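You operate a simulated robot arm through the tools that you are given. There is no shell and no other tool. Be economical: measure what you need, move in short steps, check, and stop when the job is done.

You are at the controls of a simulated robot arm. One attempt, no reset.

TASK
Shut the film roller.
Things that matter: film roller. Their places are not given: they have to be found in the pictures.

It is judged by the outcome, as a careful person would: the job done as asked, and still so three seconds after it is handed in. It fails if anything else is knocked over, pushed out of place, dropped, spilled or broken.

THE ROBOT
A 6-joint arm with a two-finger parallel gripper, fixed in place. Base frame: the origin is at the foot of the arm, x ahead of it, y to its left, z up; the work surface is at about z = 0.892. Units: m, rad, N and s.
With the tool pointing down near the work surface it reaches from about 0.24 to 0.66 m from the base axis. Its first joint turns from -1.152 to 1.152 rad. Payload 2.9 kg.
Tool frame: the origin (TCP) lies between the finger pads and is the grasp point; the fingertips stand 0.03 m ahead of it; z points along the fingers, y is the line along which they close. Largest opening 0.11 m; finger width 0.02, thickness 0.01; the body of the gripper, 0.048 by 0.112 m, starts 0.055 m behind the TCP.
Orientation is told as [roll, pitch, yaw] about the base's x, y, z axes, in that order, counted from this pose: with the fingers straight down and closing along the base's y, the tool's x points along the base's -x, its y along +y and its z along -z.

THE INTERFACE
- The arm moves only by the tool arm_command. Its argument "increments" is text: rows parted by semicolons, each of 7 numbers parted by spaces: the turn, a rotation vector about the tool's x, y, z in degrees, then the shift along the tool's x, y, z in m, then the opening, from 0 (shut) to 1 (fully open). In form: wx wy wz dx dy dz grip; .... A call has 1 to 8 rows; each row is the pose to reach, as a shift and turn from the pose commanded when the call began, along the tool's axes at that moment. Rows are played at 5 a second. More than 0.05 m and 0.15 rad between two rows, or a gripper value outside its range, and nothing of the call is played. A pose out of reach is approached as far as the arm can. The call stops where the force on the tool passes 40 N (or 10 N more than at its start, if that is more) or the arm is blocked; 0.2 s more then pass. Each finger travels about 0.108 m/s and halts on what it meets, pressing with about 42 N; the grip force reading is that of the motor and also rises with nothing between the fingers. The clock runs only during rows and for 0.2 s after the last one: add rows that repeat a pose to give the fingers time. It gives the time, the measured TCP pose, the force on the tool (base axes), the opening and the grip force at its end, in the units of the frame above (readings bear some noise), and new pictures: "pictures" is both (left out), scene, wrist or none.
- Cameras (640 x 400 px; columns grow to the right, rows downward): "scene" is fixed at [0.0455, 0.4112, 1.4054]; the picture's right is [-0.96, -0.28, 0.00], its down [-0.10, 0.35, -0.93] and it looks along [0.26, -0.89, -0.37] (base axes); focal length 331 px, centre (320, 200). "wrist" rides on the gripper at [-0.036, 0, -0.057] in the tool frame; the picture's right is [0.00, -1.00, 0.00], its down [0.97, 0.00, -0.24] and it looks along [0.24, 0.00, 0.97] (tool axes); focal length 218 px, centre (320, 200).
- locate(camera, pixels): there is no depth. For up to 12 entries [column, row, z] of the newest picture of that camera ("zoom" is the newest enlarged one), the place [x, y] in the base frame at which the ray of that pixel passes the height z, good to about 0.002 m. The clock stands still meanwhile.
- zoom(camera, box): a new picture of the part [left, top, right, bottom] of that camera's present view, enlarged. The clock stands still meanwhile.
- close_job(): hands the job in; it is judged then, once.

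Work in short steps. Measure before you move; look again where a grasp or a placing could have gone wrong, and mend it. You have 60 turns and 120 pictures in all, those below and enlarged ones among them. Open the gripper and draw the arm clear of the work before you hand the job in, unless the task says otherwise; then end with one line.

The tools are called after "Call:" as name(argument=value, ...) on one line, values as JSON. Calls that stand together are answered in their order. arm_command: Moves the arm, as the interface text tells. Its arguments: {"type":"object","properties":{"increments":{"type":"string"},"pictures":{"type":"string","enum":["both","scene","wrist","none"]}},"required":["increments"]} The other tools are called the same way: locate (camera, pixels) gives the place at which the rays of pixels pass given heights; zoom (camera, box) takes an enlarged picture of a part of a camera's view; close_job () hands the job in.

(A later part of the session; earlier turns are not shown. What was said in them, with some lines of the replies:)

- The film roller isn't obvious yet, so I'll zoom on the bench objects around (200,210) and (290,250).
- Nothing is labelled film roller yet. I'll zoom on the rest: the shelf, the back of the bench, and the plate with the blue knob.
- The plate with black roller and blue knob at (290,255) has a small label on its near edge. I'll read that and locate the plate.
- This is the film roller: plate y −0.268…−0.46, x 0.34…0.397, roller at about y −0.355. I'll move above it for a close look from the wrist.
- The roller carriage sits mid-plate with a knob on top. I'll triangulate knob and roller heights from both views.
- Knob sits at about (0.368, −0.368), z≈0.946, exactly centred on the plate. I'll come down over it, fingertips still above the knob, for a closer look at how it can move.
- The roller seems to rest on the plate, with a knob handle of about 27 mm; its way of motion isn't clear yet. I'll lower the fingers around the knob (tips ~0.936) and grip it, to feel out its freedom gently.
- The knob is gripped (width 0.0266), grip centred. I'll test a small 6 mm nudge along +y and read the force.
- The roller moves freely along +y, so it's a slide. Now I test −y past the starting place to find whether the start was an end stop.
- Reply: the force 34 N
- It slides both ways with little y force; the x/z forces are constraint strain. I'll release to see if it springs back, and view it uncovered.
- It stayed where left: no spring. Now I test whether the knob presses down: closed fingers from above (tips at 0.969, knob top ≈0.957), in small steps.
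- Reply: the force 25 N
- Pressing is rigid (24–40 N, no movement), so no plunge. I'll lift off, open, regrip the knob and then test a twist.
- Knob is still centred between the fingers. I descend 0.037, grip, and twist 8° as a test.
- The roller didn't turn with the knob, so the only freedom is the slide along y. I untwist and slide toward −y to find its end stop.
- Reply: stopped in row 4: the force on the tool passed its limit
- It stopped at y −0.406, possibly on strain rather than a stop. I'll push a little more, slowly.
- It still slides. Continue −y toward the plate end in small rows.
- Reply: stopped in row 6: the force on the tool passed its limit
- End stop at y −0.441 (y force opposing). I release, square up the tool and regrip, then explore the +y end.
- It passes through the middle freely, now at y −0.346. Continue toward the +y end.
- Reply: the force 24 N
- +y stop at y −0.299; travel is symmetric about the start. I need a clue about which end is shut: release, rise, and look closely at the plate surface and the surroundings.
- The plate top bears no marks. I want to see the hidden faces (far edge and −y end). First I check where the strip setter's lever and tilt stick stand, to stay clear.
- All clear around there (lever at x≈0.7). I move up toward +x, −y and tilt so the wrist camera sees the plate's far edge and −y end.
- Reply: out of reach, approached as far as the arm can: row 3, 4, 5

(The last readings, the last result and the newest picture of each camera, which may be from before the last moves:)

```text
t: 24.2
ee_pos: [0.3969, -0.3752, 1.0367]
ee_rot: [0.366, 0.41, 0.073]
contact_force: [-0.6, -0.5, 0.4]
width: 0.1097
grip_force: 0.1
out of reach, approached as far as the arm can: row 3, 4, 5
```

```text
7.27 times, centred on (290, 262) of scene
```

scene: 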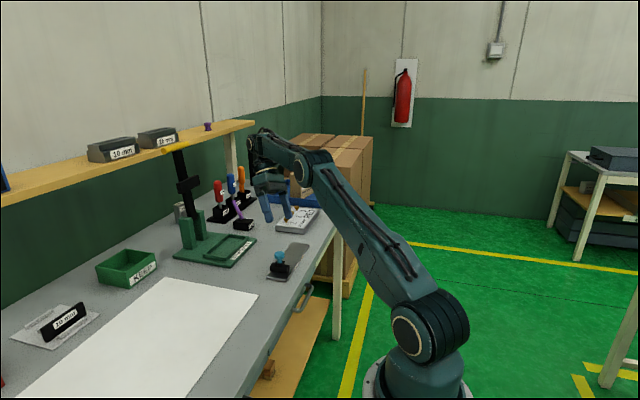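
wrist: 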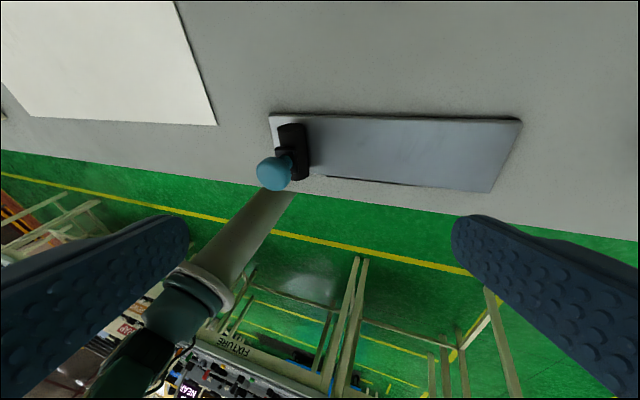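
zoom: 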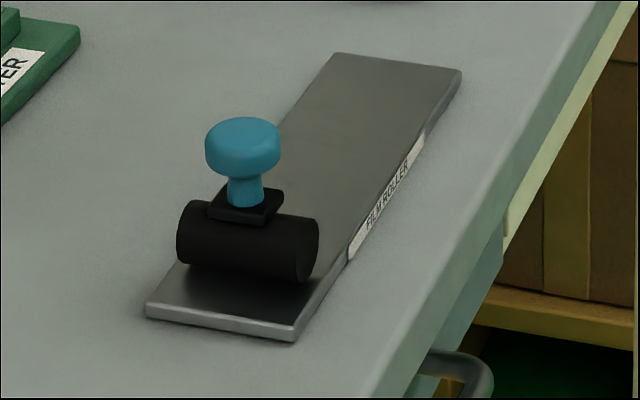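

Important: behind the robot stands a panel with displays ("JOB NEAR", "READY"). It may say which end counts as shut. I rise and tilt further to read it.

Call:
arm_command(increments="0 6 0 0 0 -0.03 1; 0 12 0 0 0 -0.06 1; 0 18 0 0 0 -0.09 1; 0 24 0 0 0 -0.1 1; 0 30 0 0 0 -0.1 1; 0 30 0 0 0 -0.1 1", pictures="wrist")

Call:
zoom(camera="wrist", box=[0, 200, 320, 400])

```text
t: 24.9
ee_pos: [0.3505, -0.3243, 1.0337]
ee_rot: [0.429, 0.64, 0.206]
contact_force: [-1.6, -0.5, -6.6]
width: 0.1099
grip_force: 0.1
out of reach, approached as far as the arm can: row 1, 2, 3
stopped in row 3: the force on the tool passed its limit (the readings are from after the stop); the commanded pose is now the measured one
```

wrist: 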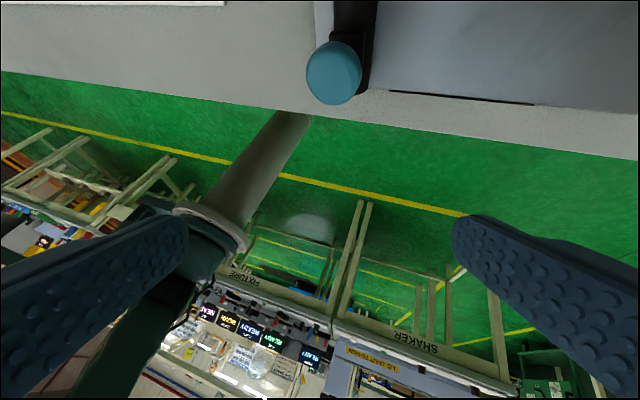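

```text
2.00 times, centred on (160, 300) of wrist
```

zoom: 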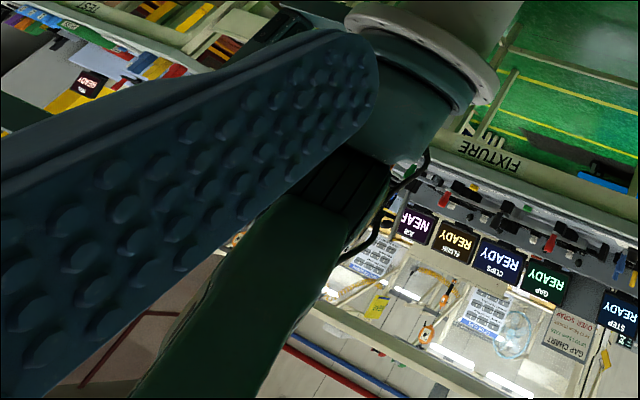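

The call stopped on force; I check the scene, and read the panel displays and charts in detail.

Call:
zoom(camera="scene", box=[180, 120, 420, 300])

Call:
zoom(camera="wrist", box=[180, 280, 340, 400])

Call:
zoom(camera="wrist", box=[320, 300, 480, 400])

Call:
zoom(camera="wrist", box=[0, 130, 130, 260])

```text
2.22 times, centred on (300, 210) of scene
```

zoom: 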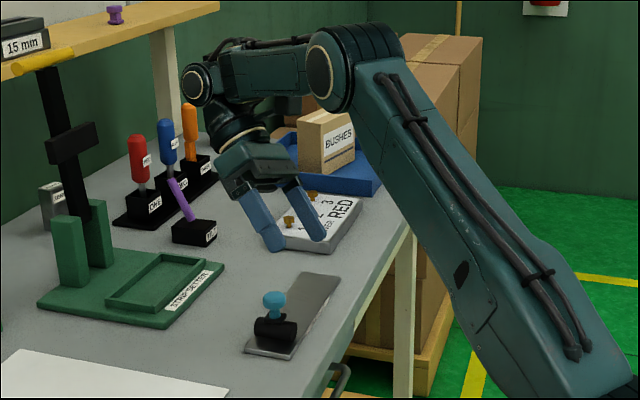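

```text
3.33 times, centred on (260, 340) of wrist
```

zoom: 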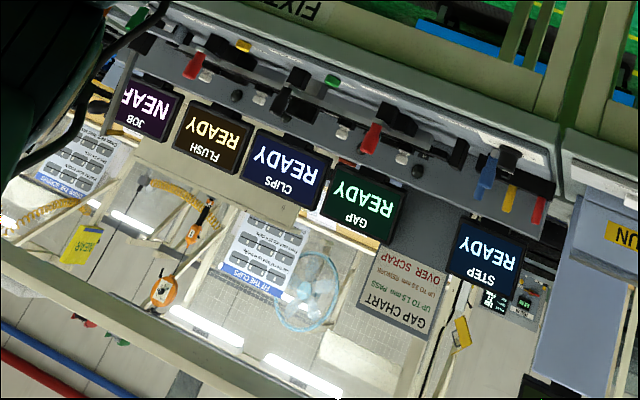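

```text
4.00 times, centred on (400, 350) of wrist
```

zoom: 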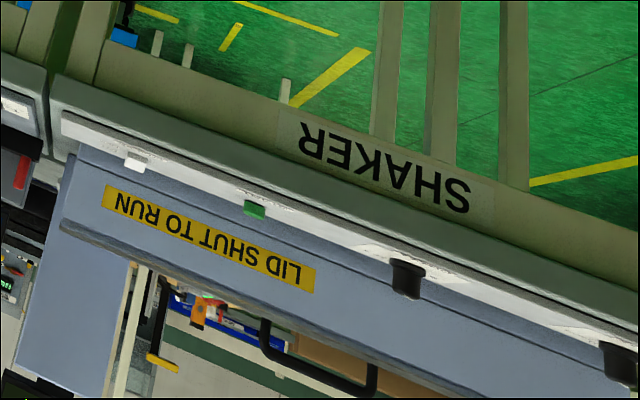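

```text
3.08 times, centred on (65, 195) of wrist
```

zoom: 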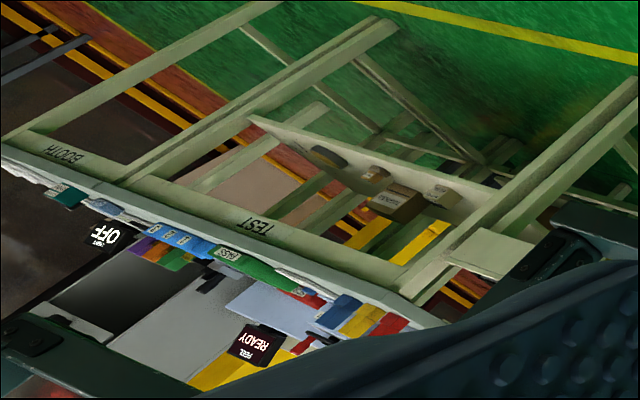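

Those displays belong to other benches (fixture, shaker). I look for signs on this bench: its front edge, wall and the far side, in the scene view.

Call:
zoom(camera="scene", box=[210, 230, 370, 400])

Call:
zoom(camera="scene", box=[0, 0, 240, 150])

Call:
zoom(camera="scene", box=[540, 130, 640, 270])

Call:
zoom(camera="scene", box=[0, 150, 120, 240])

```text
2.35 times, centred on (290, 315) of scene
```

zoom: 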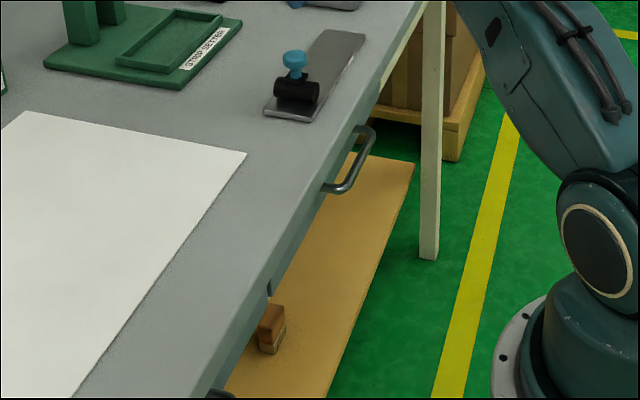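

```text
2.67 times, centred on (120, 75) of scene
```

zoom: 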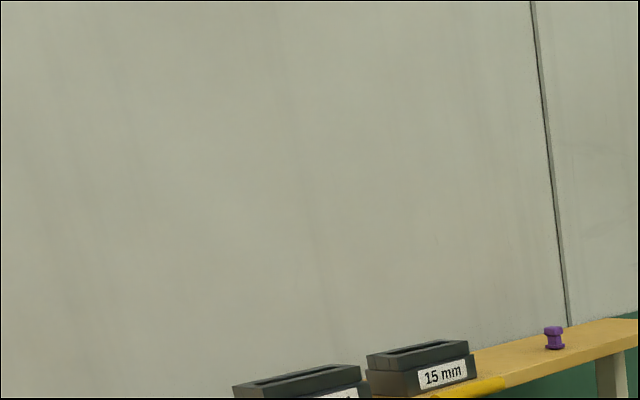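

```text
2.86 times, centred on (590, 200) of scene
```

zoom: 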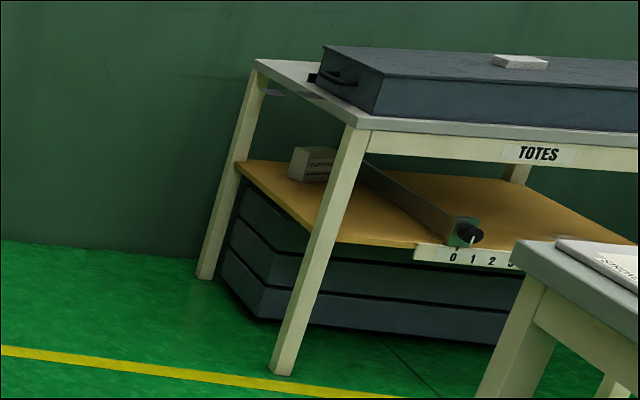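

```text
4.44 times, centred on (60, 195) of scene
```

zoom: 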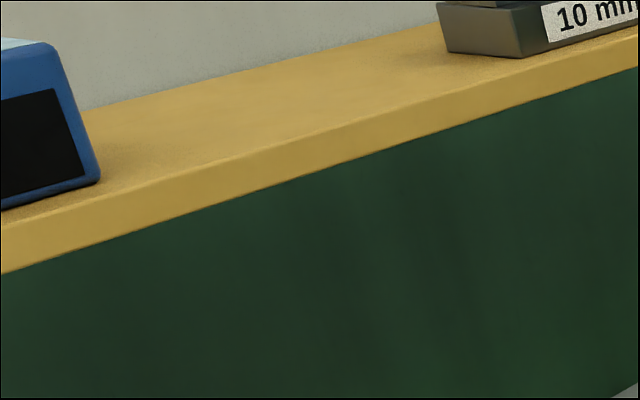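

A blue box with a dark screen sits on the shelf at far left, not readable from here. I return the tool to neutral and raised, then look along the bench with the wrist camera.

Call:
arm_command(increments="3.3 -6.4 0.57 0.0035 0.006 -0.017 1; 6.6 -12.8 1.13 0.007 0.012 -0.035 1; 9.95 -19.1 1.7 0.0105 0.018 -0.052 1; 13.3 -25.5 2.27 0.014 0.024 -0.069 1; 16.6 -31.9 2.83 0.0175 0.03 -0.087 1; 19.9 -38.3 3.4 0.021 0.036 -0.104 1; 19.9 -38.3 3.4 0.021 0.036 -0.104 1", pictures="none")

Call:
arm_command(increments="0 -7 0 0.01 0.045 -0.01 1; 0 -14 0 0.02 0.09 -0.02 1; 0 -21 0 0.03 0.135 -0.03 1; 0 -28 0 0.04 0.18 -0.04 1; 0 -35 0 0.05 0.225 -0.05 1; 0 -42 0 0.06 0.27 -0.06 1; 0 -49 0 0.07 0.315 -0.07 1; 0 -49 0 0.07 0.315 -0.07 1", pictures="both")

```text
t: 26.5
ee_pos: [0.4095, -0.3303, 1.1439]
ee_rot: [0.001, 0.004, -0.002]
contact_force: [-0.3, -0.4, -0.1]
width: 0.1101
grip_force: 0.1
out of reach, approached as far as the arm can: row 6, 7
```

```text
t: 28.3
ee_pos: [0.3325, -0.0096, 1.2065]
ee_rot: [0.002, -0.856, 0.0]
contact_force: [0.6, 0.0, -0.3]
width: 0.1101
grip_force: 0.0
out of reach, approached as far as the arm can: row 1, 2
```

scene: 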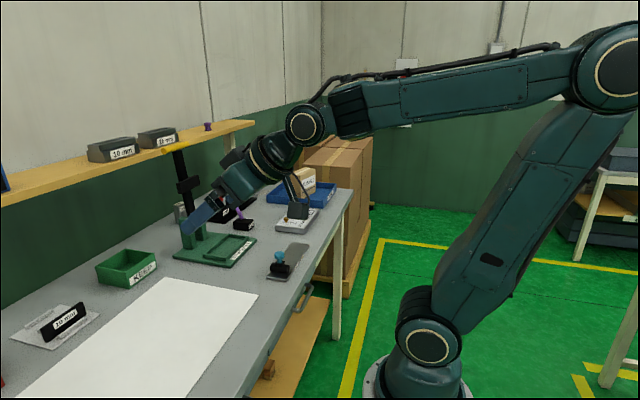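
wrist: 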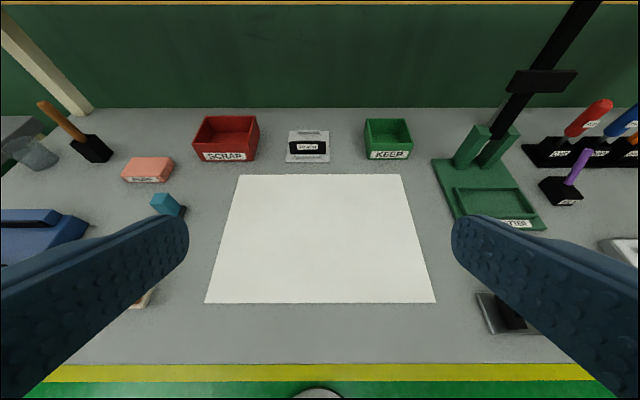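

Good overview; no sign on the bench itself. I tilt up further to see the shelf and wall, and go a bit left.

Call:
arm_command(increments="0 -7 0 0.0 0.03 -0.01 1; 0 -14 0 0.0 0.06 -0.02 1; 0 -21 0 0.0 0.09 -0.03 1; 0 -28 0 0.0 0.12 -0.04 1; 0 -35 0 0 0.15 -0.04 1; 0 -35 0 0 0.15 -0.04 1", pictures="wrist")

Call:
zoom(camera="wrist", box=[0, 0, 320, 240])

Call:
zoom(camera="wrist", box=[320, 0, 640, 240])

```text
t: 29.7
ee_pos: [0.3244, 0.1262, 1.2344]
ee_rot: [0.002, -1.466, 0.001]
contact_force: [-0.1, 0.7, 0.0]
width: 0.1097
grip_force: 0.1
out of reach, approached as far as the arm can: row 4, 5, 6
```

wrist: 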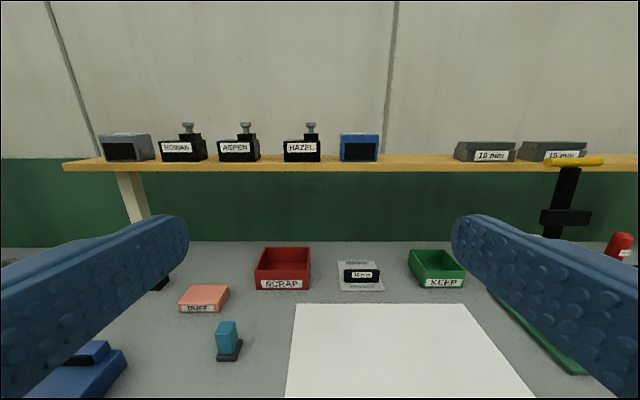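

```text
1.67 times, centred on (160, 120) of wrist
```

zoom: 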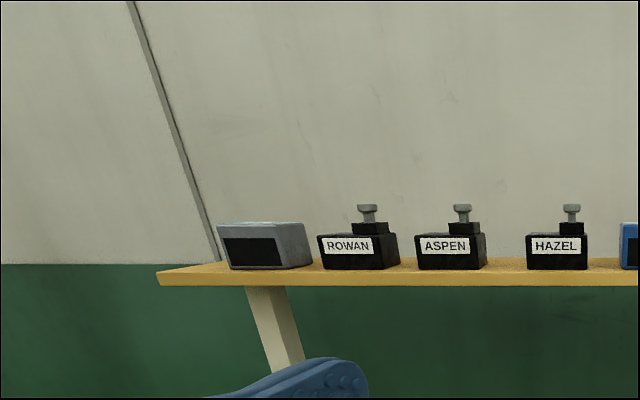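

```text
1.67 times, centred on (480, 120) of wrist
```

zoom: 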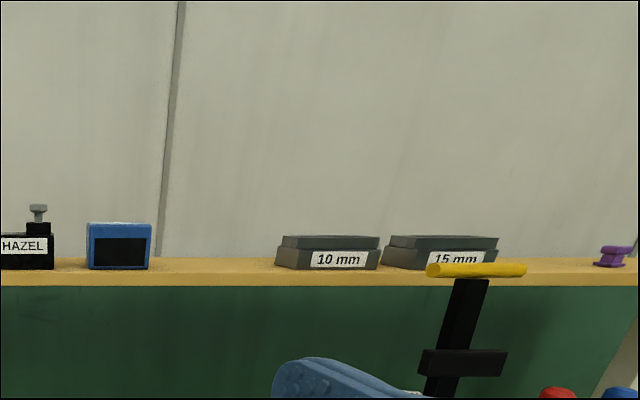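

No instruction anywhere, and the shelf displays are blank. I'll go back over the roller to compare the two ends for a latch or detent.

Call:
arm_command(increments="0 7 0 0 -0.04 0 1; 0 14 0 0 -0.08 0 1; 0 21 0 0 -0.12 0 1; 0 28 0 0 -0.16 0 1; 0 35 0 0 -0.2 0 1; 0 42 0 0 -0.24 0 1; 0 49 0 0 -0.28 0 1; 0 49 0 0 -0.28 0 1", pictures="none")

Call:
arm_command(increments="0 7 0 0.0 -0.03 0 1; 0 14 0 0.0 -0.06 0 1; 0 21 0 0 -0.09 0 1; 0 28 0 0 -0.12 0 1; 0 35 0 0 -0.146 0 1; 0 35 0 0 -0.146 0 1", pictures="wrist")

```text
t: 31.5
ee_pos: [0.3199, -0.1539, 1.2321]
ee_rot: [0.0, -0.607, 0.0]
contact_force: [-0.6, 0.1, -0.9]
width: 0.1098
grip_force: 0.2
```

```text
t: 32.9
ee_pos: [0.3231, -0.2989, 1.2337]
ee_rot: [-0.001, 0.003, -0.001]
contact_force: [0.2, -0.6, -0.4]
width: 0.1101
grip_force: 0.0
```

wrist: 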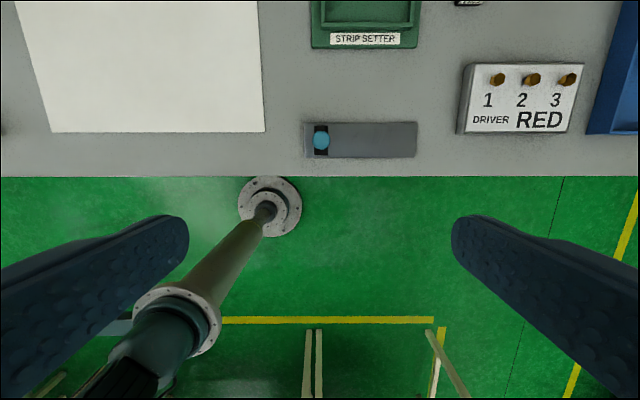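

The roller stands at the +y end, knob at (321,140). I locate it precisely before descending.

Call:
locate(camera="wrist", pixels=[[321, 140, 0.95], [303, 123, 0.898], [417, 123, 0.898]])

Call:
arm_command(increments="0 0 0 -0.008 0 0.045 1; 0 0 0 -0.016 0 0.09 1; 0 0 0 -0.024 0 0.135 1; 0 0 0 -0.032 0 0.18 1; 0 0 0 -0.045 0 0.22 0.5; 0 0 0 -0.045 0 0.228 0.5; 0 0 0 -0.045 0 0.228 0.5", pictures="wrist")

```text
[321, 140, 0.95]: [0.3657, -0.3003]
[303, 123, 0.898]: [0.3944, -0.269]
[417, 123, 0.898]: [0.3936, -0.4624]
```

```text
t: 34.5
ee_pos: [0.4416, -0.3647, 1.0844]
ee_rot: [0.002, 0.003, -0.002]
contact_force: [-0.2, 0.0, 0.0]
width: 0.0552
grip_force: 0.0
out of reach, approached as far as the arm can: row 1, 2, 3, 4, 5, 6, 7
```

wrist: 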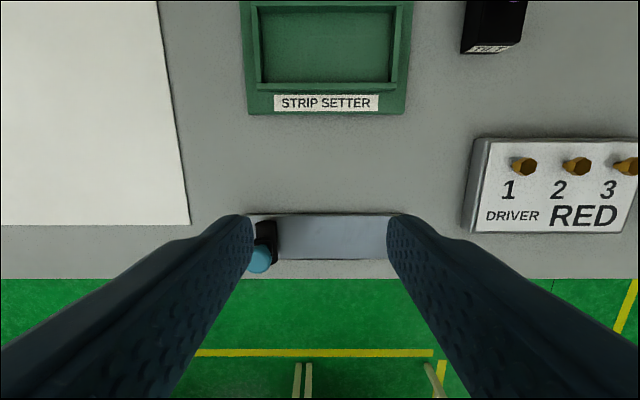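

The move went off to the side ("out of reach" along the way). I repeat the commanded pose to see where it settles.

Call:
arm_command(increments="0 0 0 0 0 0 0.5; 0 0 0 0 0 0 0.5", pictures="none")

```text
t: 35.1
ee_pos: [0.4422, -0.364, 1.0856]
ee_rot: [0.003, 0.003, -0.003]
contact_force: [-0.4, -0.2, 0.4]
width: 0.0551
grip_force: 0.1
```

I move from here to above the knob: base shift (−0.076, +0.064, −0.08).

Call:
arm_command(increments="0 0 0 0.025 0.021 0.01 0.5; 0 0 0 0.05 0.042 0.03 0.5; 0 0 0 0.076 0.064 0.06 0.5; 0 0 0 0.076 0.064 0.08 0.5; 0 0 0 0.076 0.064 0.08 0.5", pictures="wrist")

```text
t: 36.3
ee_pos: [0.453, -0.3581, 1.0754]
ee_rot: [0.004, 0.002, -0.003]
contact_force: [0.3, -0.2, 0.6]
width: 0.055
grip_force: 0.1
out of reach, approached as far as the arm can: row 1, 2, 3, 4, 5
```

wrist: 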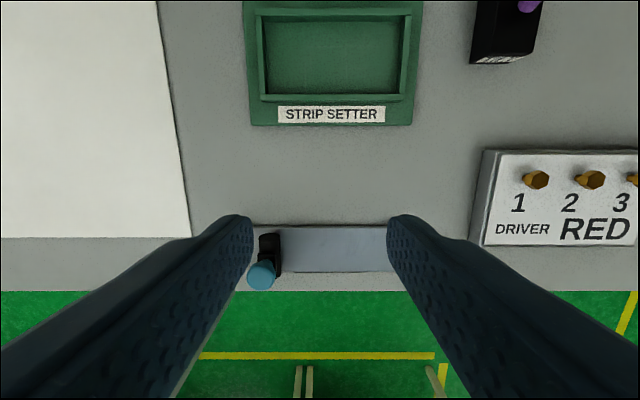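

The arm seems to be in a bad joint configuration. I back up and look at the scene.

Call:
arm_command(increments="0 0 0 0 0.03 -0.03 1; 0 0 0 0.015 0.06 -0.06 1; 0 0 0 0.03 0.09 -0.09 1; 0 0 0 0.03 0.12 -0.12 1; 0 0 0 0.03 0.12 -0.12 1", pictures="scene")

```text
t: 37.5
ee_pos: [0.4237, -0.2416, 1.1913]
ee_rot: [0.0, 0.001, 0.0]
contact_force: [0.8, 0.3, -0.7]
width: 0.1098
grip_force: 0.0
```

scene: 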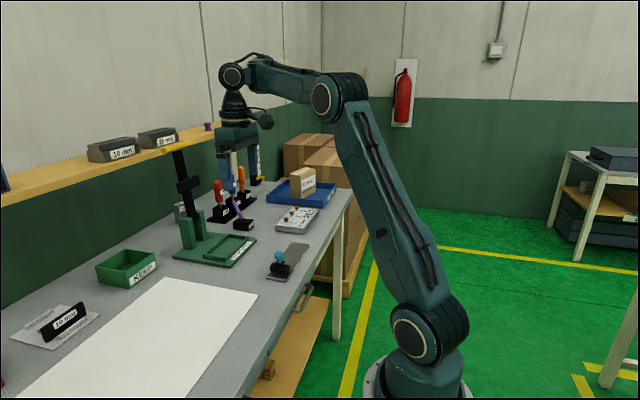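

Same posture as at the start. I repeat the proven route: out to y −0.36, down over the plate middle, then along +y above the knob.

Call:
arm_command(increments="0 0 0 0.005 -0.043 0.03 1; 0 0 0 0.01 -0.08 0.055 1; 0 0 0 0.02 -0.12 0.085 1; 0 0 0 0.03 -0.128 0.12 1; 0 0 0 0.045 -0.128 0.155 1; 0 0 0 0.055 -0.128 0.186 0.5; 0 0 0 0.055 -0.128 0.186 0.5", pictures="none")

Call:
arm_command(increments="0 0 0 0 0.025 0 0.5; 0 0 0 0 0.045 0 0.5; 0 0 0 0 0.069 0 0.5; 0 0 0 0 0.069 0 0.5", pictures="wrist")

```text
refused: row 1 steps farther than a row can; nothing moved
```

```text
t: 38.5
ee_pos: [0.4345, -0.1681, 1.1956]
ee_rot: [0.024, 0.009, -0.001]
contact_force: [0.4, -0.4, -0.5]
width: 0.0548
grip_force: 0.1
out of reach, approached as far as the arm can: row 3, 4
```

wrist: 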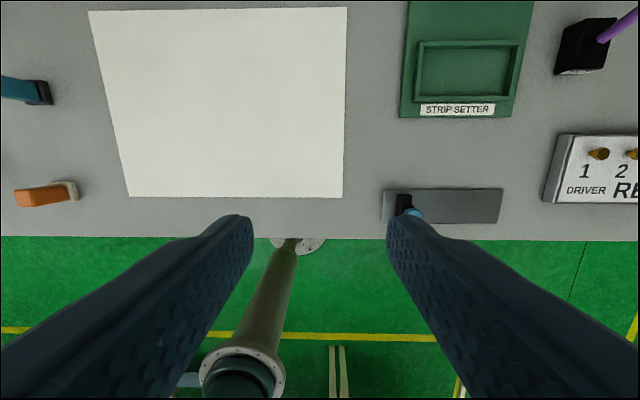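

The first call was refused for an oversized step and the second shifted +y high above the bench; harmless. I do it again with smaller rows.

Call:
arm_command(increments="-1 0 0 0 -0.035 0.01 1; -1 0 0 0 -0.07 0.02 1; -1 0 0 0 -0.105 0.03 1; -1 0 0 0.005 -0.14 0.045 1; -1 0 0 0.01 -0.17 0.06 1; -1 0 0 0.02 -0.195 0.08 1; -1 0 0 0.03 -0.2 0.095 1; -1 0 0 0.03 -0.2 0.095 1", pictures="none")

```text
t: 40.3
ee_pos: [0.4123, -0.3758, 1.1037]
ee_rot: [0.062, -0.007, -0.002]
contact_force: [-1.0, -0.2, -0.2]
width: 0.1101
grip_force: 0.1
out of reach, approached as far as the arm can: row 1, 7, 8
```

Tool is rolled 0.062 rad; I square it while descending to (0.369, −0.37, 1.007).

Call:
arm_command(increments="3.5 0.4 0 0.0 0.0 0.03 1; 3.5 0.4 0 0.015 0.0 0.06 1; 3.5 0.4 0 0.03 0 0.085 1; 3.5 0.4 0 0.043 0 0.097 0.5; 3.5 0.4 0 0.043 0 0.097 0.5", pictures="none")

```text
t: 41.5
ee_pos: [0.4184, -0.4335, 1.045]
ee_rot: [-0.041, 0.011, -0.002]
contact_force: [0.0, -0.3, 0.0]
width: 0.055
grip_force: 0.1
out of reach, approached as far as the arm can: row 1, 2, 3, 4, 5
```

The arm still refuses this inner pose. I'll go back to the exact starting pose, squared, and repeat the first successful moves.

Call:
arm_command(increments="-2.3 -0.6 0 0 0.0 -0.03 0.5; -2.3 -0.6 0 0 0.04 -0.055 0.5; -2.3 -0.6 0 0 0.08 -0.08 0.5; -2.3 -0.6 0 0 0.12 -0.105 0.5; -2.3 -0.6 0 -0.005 0.16 -0.109 1; -2.3 -0.6 0 -0.005 0.2 -0.109 1; -2.3 -0.6 0 -0.005 0.2 -0.109 1", pictures="scene")

```text
t: 43.1
ee_pos: [0.4407, -0.2382, 1.167]
ee_rot: [-0.003, 0.0, -0.002]
contact_force: [1.0, 0.1, 0.4]
width: 0.11
grip_force: 0.1
out of reach, approached as far as the arm can: row 5, 6, 7
```

scene: 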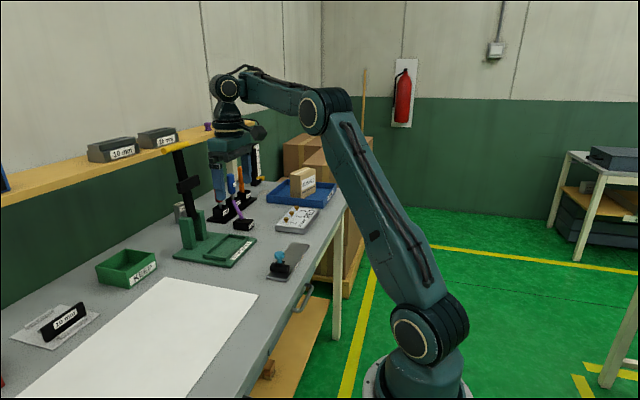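

Same TCP but the elbow sits lower than at the start, so the arm is in another joint configuration. I zoom on the arm to understand it.

Call:
zoom(camera="scene", box=[190, 50, 370, 210])

```text
2.50 times, centred on (280, 130) of scene
```

zoom: 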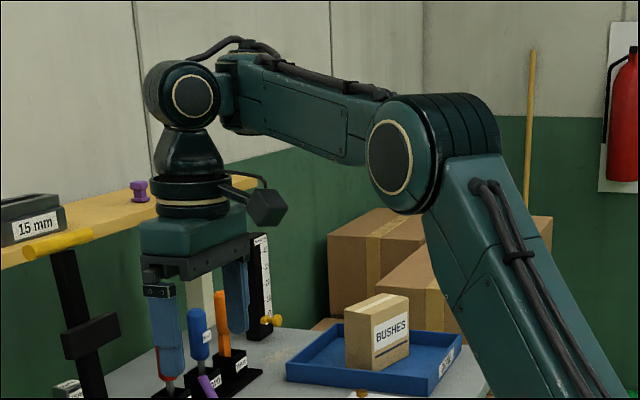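

I hold the pose, then go for the exact start coordinates to see whether it becomes reachable.

Call:
arm_command(increments="0 0 0 0.005 0.002 0.0 1; 0 0 0 0.01 0.004 0.0 1; 0 0 0 0.017 0.005 0.01 1; 0 0 0 0.017 0.005 0.013 1; 0 0 0 0.017 0.005 0.013 1; 0 0 0 0.017 0.005 0.013 1; 0 0 0 0.017 0.005 0.013 1", pictures="scene")

```text
t: 44.7
ee_pos: [0.4413, -0.2248, 1.1686]
ee_rot: [0.054, 0.003, -0.002]
contact_force: [-0.1, 0.3, 0.5]
width: 0.1099
grip_force: 0.1
out of reach, approached as far as the arm can: row 1, 2, 3, 4
```

scene: 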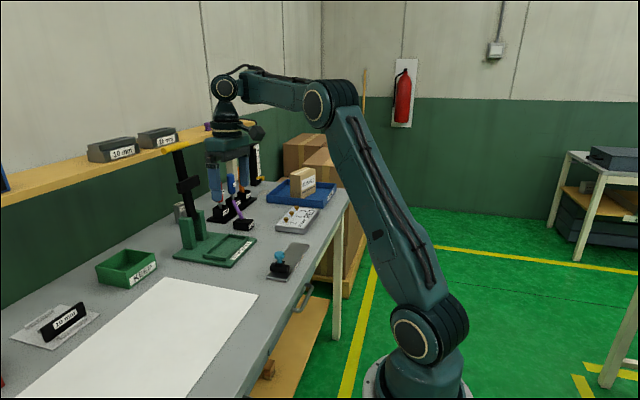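

I believe the wrist flipped branch when it jerked at t=24.9 (forearm roll near its limit). I'll try to flip it back by bringing the tool in line with the forearm in free space, first moving to the bench middle, high.

Call:
arm_command(increments="3 -7 0 0.015 0.032 -0.01 1; 3 -14 0 0.03 0.064 -0.02 1; 3 -21 0 0.045 0.096 -0.03 1; 3 -28 0 0.06 0.128 -0.04 1; 3 -35 0 0.075 0.16 -0.05 1; 3 -42 0 0.09 0.192 -0.05 1; 3 -49 0 0.1 0.225 -0.05 1; 3 -49 0 0.1 0.225 -0.05 1", pictures="scene")

Call:
zoom(camera="scene", box=[180, 0, 640, 288])

```text
t: 46.5
ee_pos: [0.3164, 0.003, 1.1935]
ee_rot: [-0.072, -0.886, 0.034]
contact_force: [-3.5, -1.1, -11.7]
width: 0.1098
grip_force: 0.0
out of reach, approached as far as the arm can: row 1, 2, 3, 4
```

scene: 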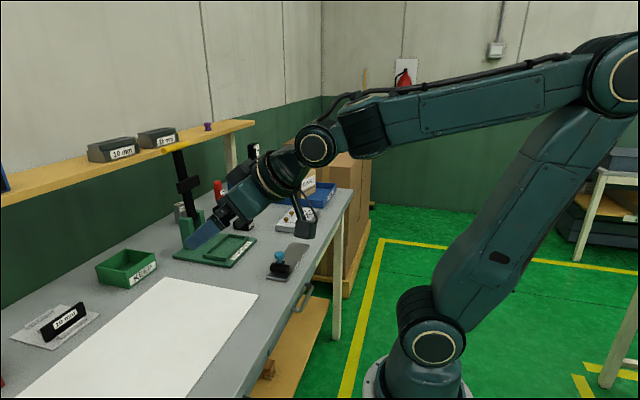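

```text
1.39 times, centred on (410, 144) of scene
```

zoom: 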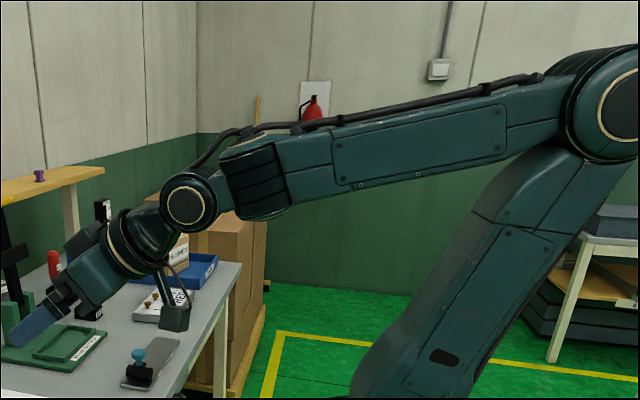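

There was a jerk again on this move (−11.7 N with nothing touched), so it may have flipped back already. I return to tool-down at about (0.42, −0.23, 1.15) and see whether it's reachable.

Call:
arm_command(increments="-4 7 -2 0 -0.03 0 1; -4 14 -2 0 -0.06 0.0 1; -4 21 -2 0 -0.09 0.01 1; -4 28 -2 0 -0.12 0.02 1; -4 35 -2 0 -0.15 0.03 1; -4 42 -2 -0.02 -0.19 0.05 1; -4 50.5 -2 -0.04 -0.235 0.08 1; -4 50.5 -2 -0.04 -0.235 0.1 1", pictures="scene")

```text
refused: row 7 steps farther than a row can; nothing moved
```

Call:
arm_command(increments="-4 7 -2 0 -0.03 0 1; -4 14 -2 0 -0.06 0.0 1; -4 21 -2 0 -0.09 0.01 1; -4 28 -2 0 -0.12 0.02 1; -4 35 -2 0 -0.15 0.03 1; -4 42 -2 -0.01 -0.18 0.05 1; -4 49 -2 -0.03 -0.215 0.07 1; -4 50.5 -2 -0.04 -0.235 0.1 1", pictures="scene")

```text
t: 48.3
ee_pos: [0.4008, -0.2401, 1.1574]
ee_rot: [0.001, 0.027, 0.037]
contact_force: [-0.2, 0.6, 0.3]
width: 0.11
grip_force: 0.1
```

scene: 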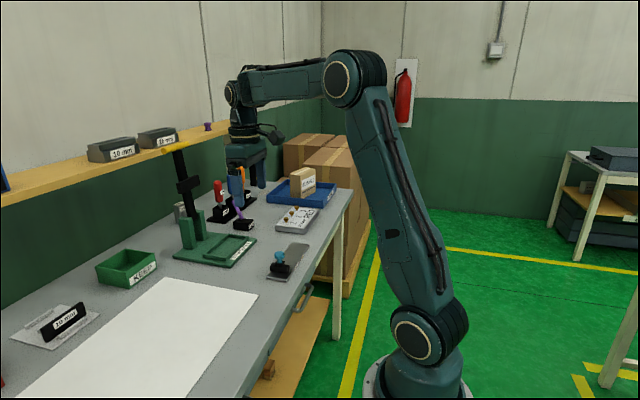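

Flipped back: pose reachable and elbow as at the start. No more tilting. I square the tool and descend above the knob at (0.366, −0.300).

Call:
arm_command(increments="0 -1.5 2.1 0 -0.03 0.02 1; 0 -1.5 2.1 0.005 -0.06 0.05 1; 0 -1.5 2.1 0.015 -0.06 0.085 1; 0 -1.5 2.1 0.025 -0.06 0.12 1; 0 -1.5 2.1 0.035 -0.06 0.145 0.5; 0 -1.5 2.1 0.035 -0.06 0.145 0.5", pictures="wrist")

```text
t: 49.7
ee_pos: [0.3659, -0.3016, 1.0135]
ee_rot: [-0.003, 0.0, 0.0]
contact_force: [0.1, 1.0, -0.6]
width: 0.0551
grip_force: 0.1
```

wrist: 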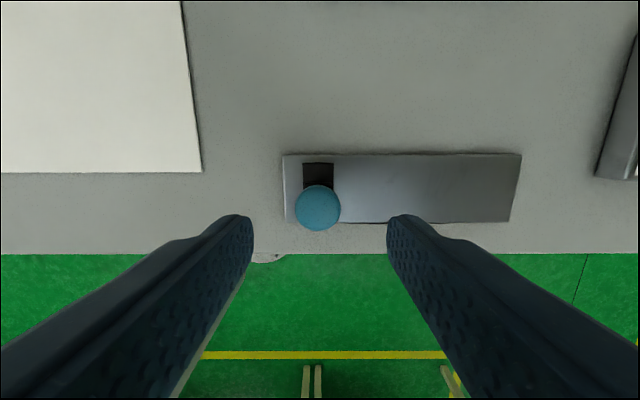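

Good view; roller at the +y end. I descend, grip, and check whether the roller lifts (4 mm) here — a hinge or lift would define "open/shut".

Call:
arm_command(increments="0 0 0 0 0.001 0.025 0.5; 0 0 0 0 0.001 0.047 0.5; 0 0 0 0 0.001 0.047 0.2; 0 0 0 0 0.001 0.047 0.2; 0 0 0 0 0.001 0.047 0.2; 0 0 0 0 0.001 0.045 0.2; 0 0 0 0 0.001 0.043 0.2; 0 0 0 0 0.001 0.043 0.2", pictures="none")

Call:
zoom(camera="scene", box=[255, 235, 325, 290])

```text
t: 51.5
ee_pos: [0.3671, -0.3006, 0.9676]
ee_rot: [0.005, 0.007, -0.001]
contact_force: [1.5, -2.6, -2.4]
width: 0.0263
grip_force: 45.1
stopped in row 8: the force on the tool passed its limit (the readings are from after the stop); the commanded pose is now the measured one
```

```text
7.27 times, centred on (290, 262) of scene
```

zoom: 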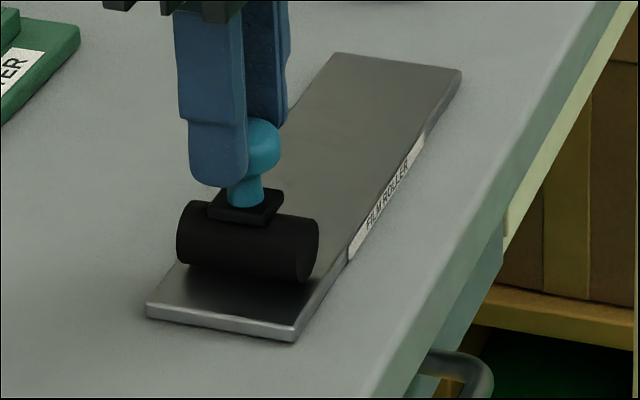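

It doesn't lift either: a pure slide. I check for a detent by easing it 5 mm off this end and reading the force.

Call:
arm_command(increments="0 0 0 0 -0.002 0 0.2; 0 0 0 0 -0.002 0 0.2", pictures="none")

Call:
arm_command(increments="0 0 0 0 -0.003 0 0.2; 0 0 0 0 -0.003 0 0.2", pictures="none")

Call:
arm_command(increments="0 0 0 0 0.012 0 0.2; 0 0 0 0 0.012 0 0.2; 0 0 0 0 0.012 0 0.2", pictures="none")

```text
t: 52.1
ee_pos: [0.3668, -0.302, 0.9673]
ee_rot: [0.004, 0.005, 0.001]
contact_force: [6.0, 0.0, 0.0]
width: 0.0268
grip_force: 45.5
```

```text
t: 52.7
ee_pos: [0.3656, -0.3044, 0.9677]
ee_rot: [0.003, 0.005, -0.001]
contact_force: [9.1, -0.5, 4.0]
width: 0.0268
grip_force: 44.4
```

```text
t: 53.3
ee_pos: [0.366, -0.2997, 0.9678]
ee_rot: [-0.009, 0.0, -0.014]
contact_force: [3.0, -9.9, -7.2]
width: 0.0266
grip_force: 45.0
stopped in row 3: the force on the tool passed its limit (the readings are from after the stop); the commanded pose is now the measured one
```

No detent at this end: the roller is a plain slide with two stops and nothing marking either as "shut". I'll leave it fully home against the left-hand (+y, operator's left, zero-end) stop; release, lift, and check it stays.

Call:
arm_command(increments="0 0 0 0 0 0 0.5; 0 0 0 0 0 0 0.5; 0 0 0 0 0 -0.02 0.5; 0 0 0 0 0 -0.045 0.5; 0 0 0 -0.01 0 -0.08 0.8; 0 0 0 -0.02 0 -0.11 1; 0 0 0 -0.03 0 -0.14 1; 0 0 0 -0.03 0 -0.14 1", pictures="both")

Call:
zoom(camera="scene", box=[255, 235, 325, 290])

```text
t: 55.1
ee_pos: [0.396, -0.2965, 1.1075]
ee_rot: [-0.008, 0.0, -0.012]
contact_force: [0.0, -0.2, -0.1]
width: 0.1102
grip_force: 0.1
```

scene: 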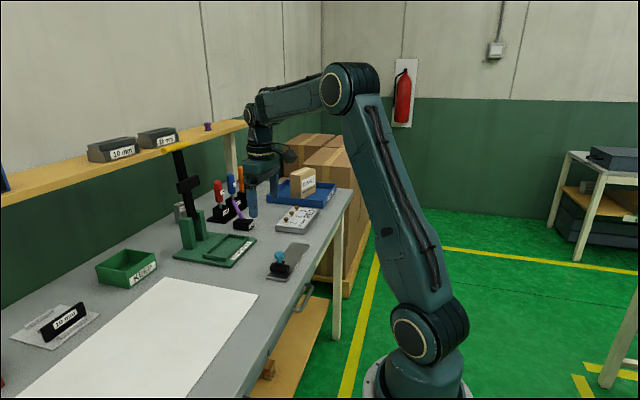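
wrist: 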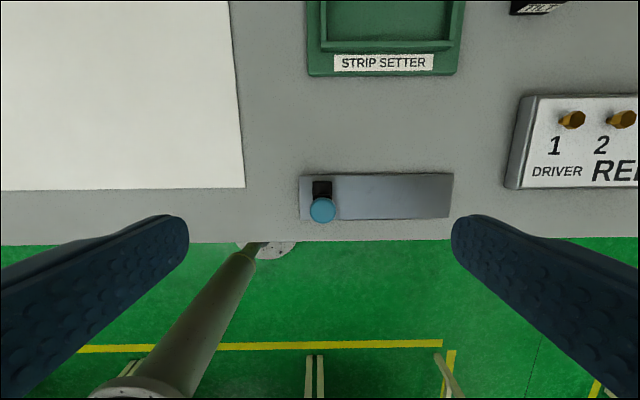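

```text
7.27 times, centred on (290, 262) of scene
```

zoom: 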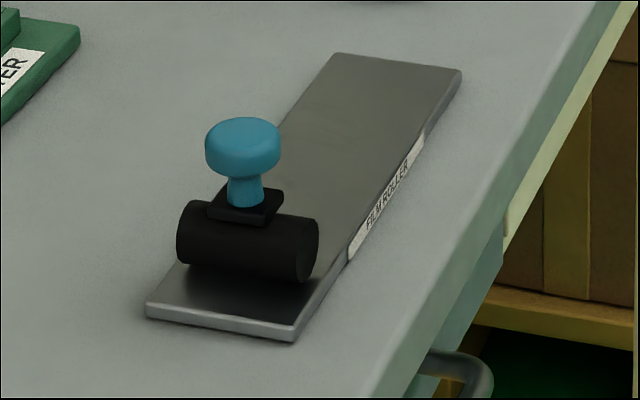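

The roller rests at its +y stop, the plate hasn't moved, nothing else is disturbed, and the arm is clear with the gripper open. I hand the job in.

Call:
close_job()

```text
The job is handed in.
```

I slid the film roller to its left-hand (+y) end stop and left it there, but nothing on it marks which end is "shut", so the choice of that end was my guess. It is a plain two-way slide that started at mid-travel and does not press, lift or turn. Nothing else was disturbed.
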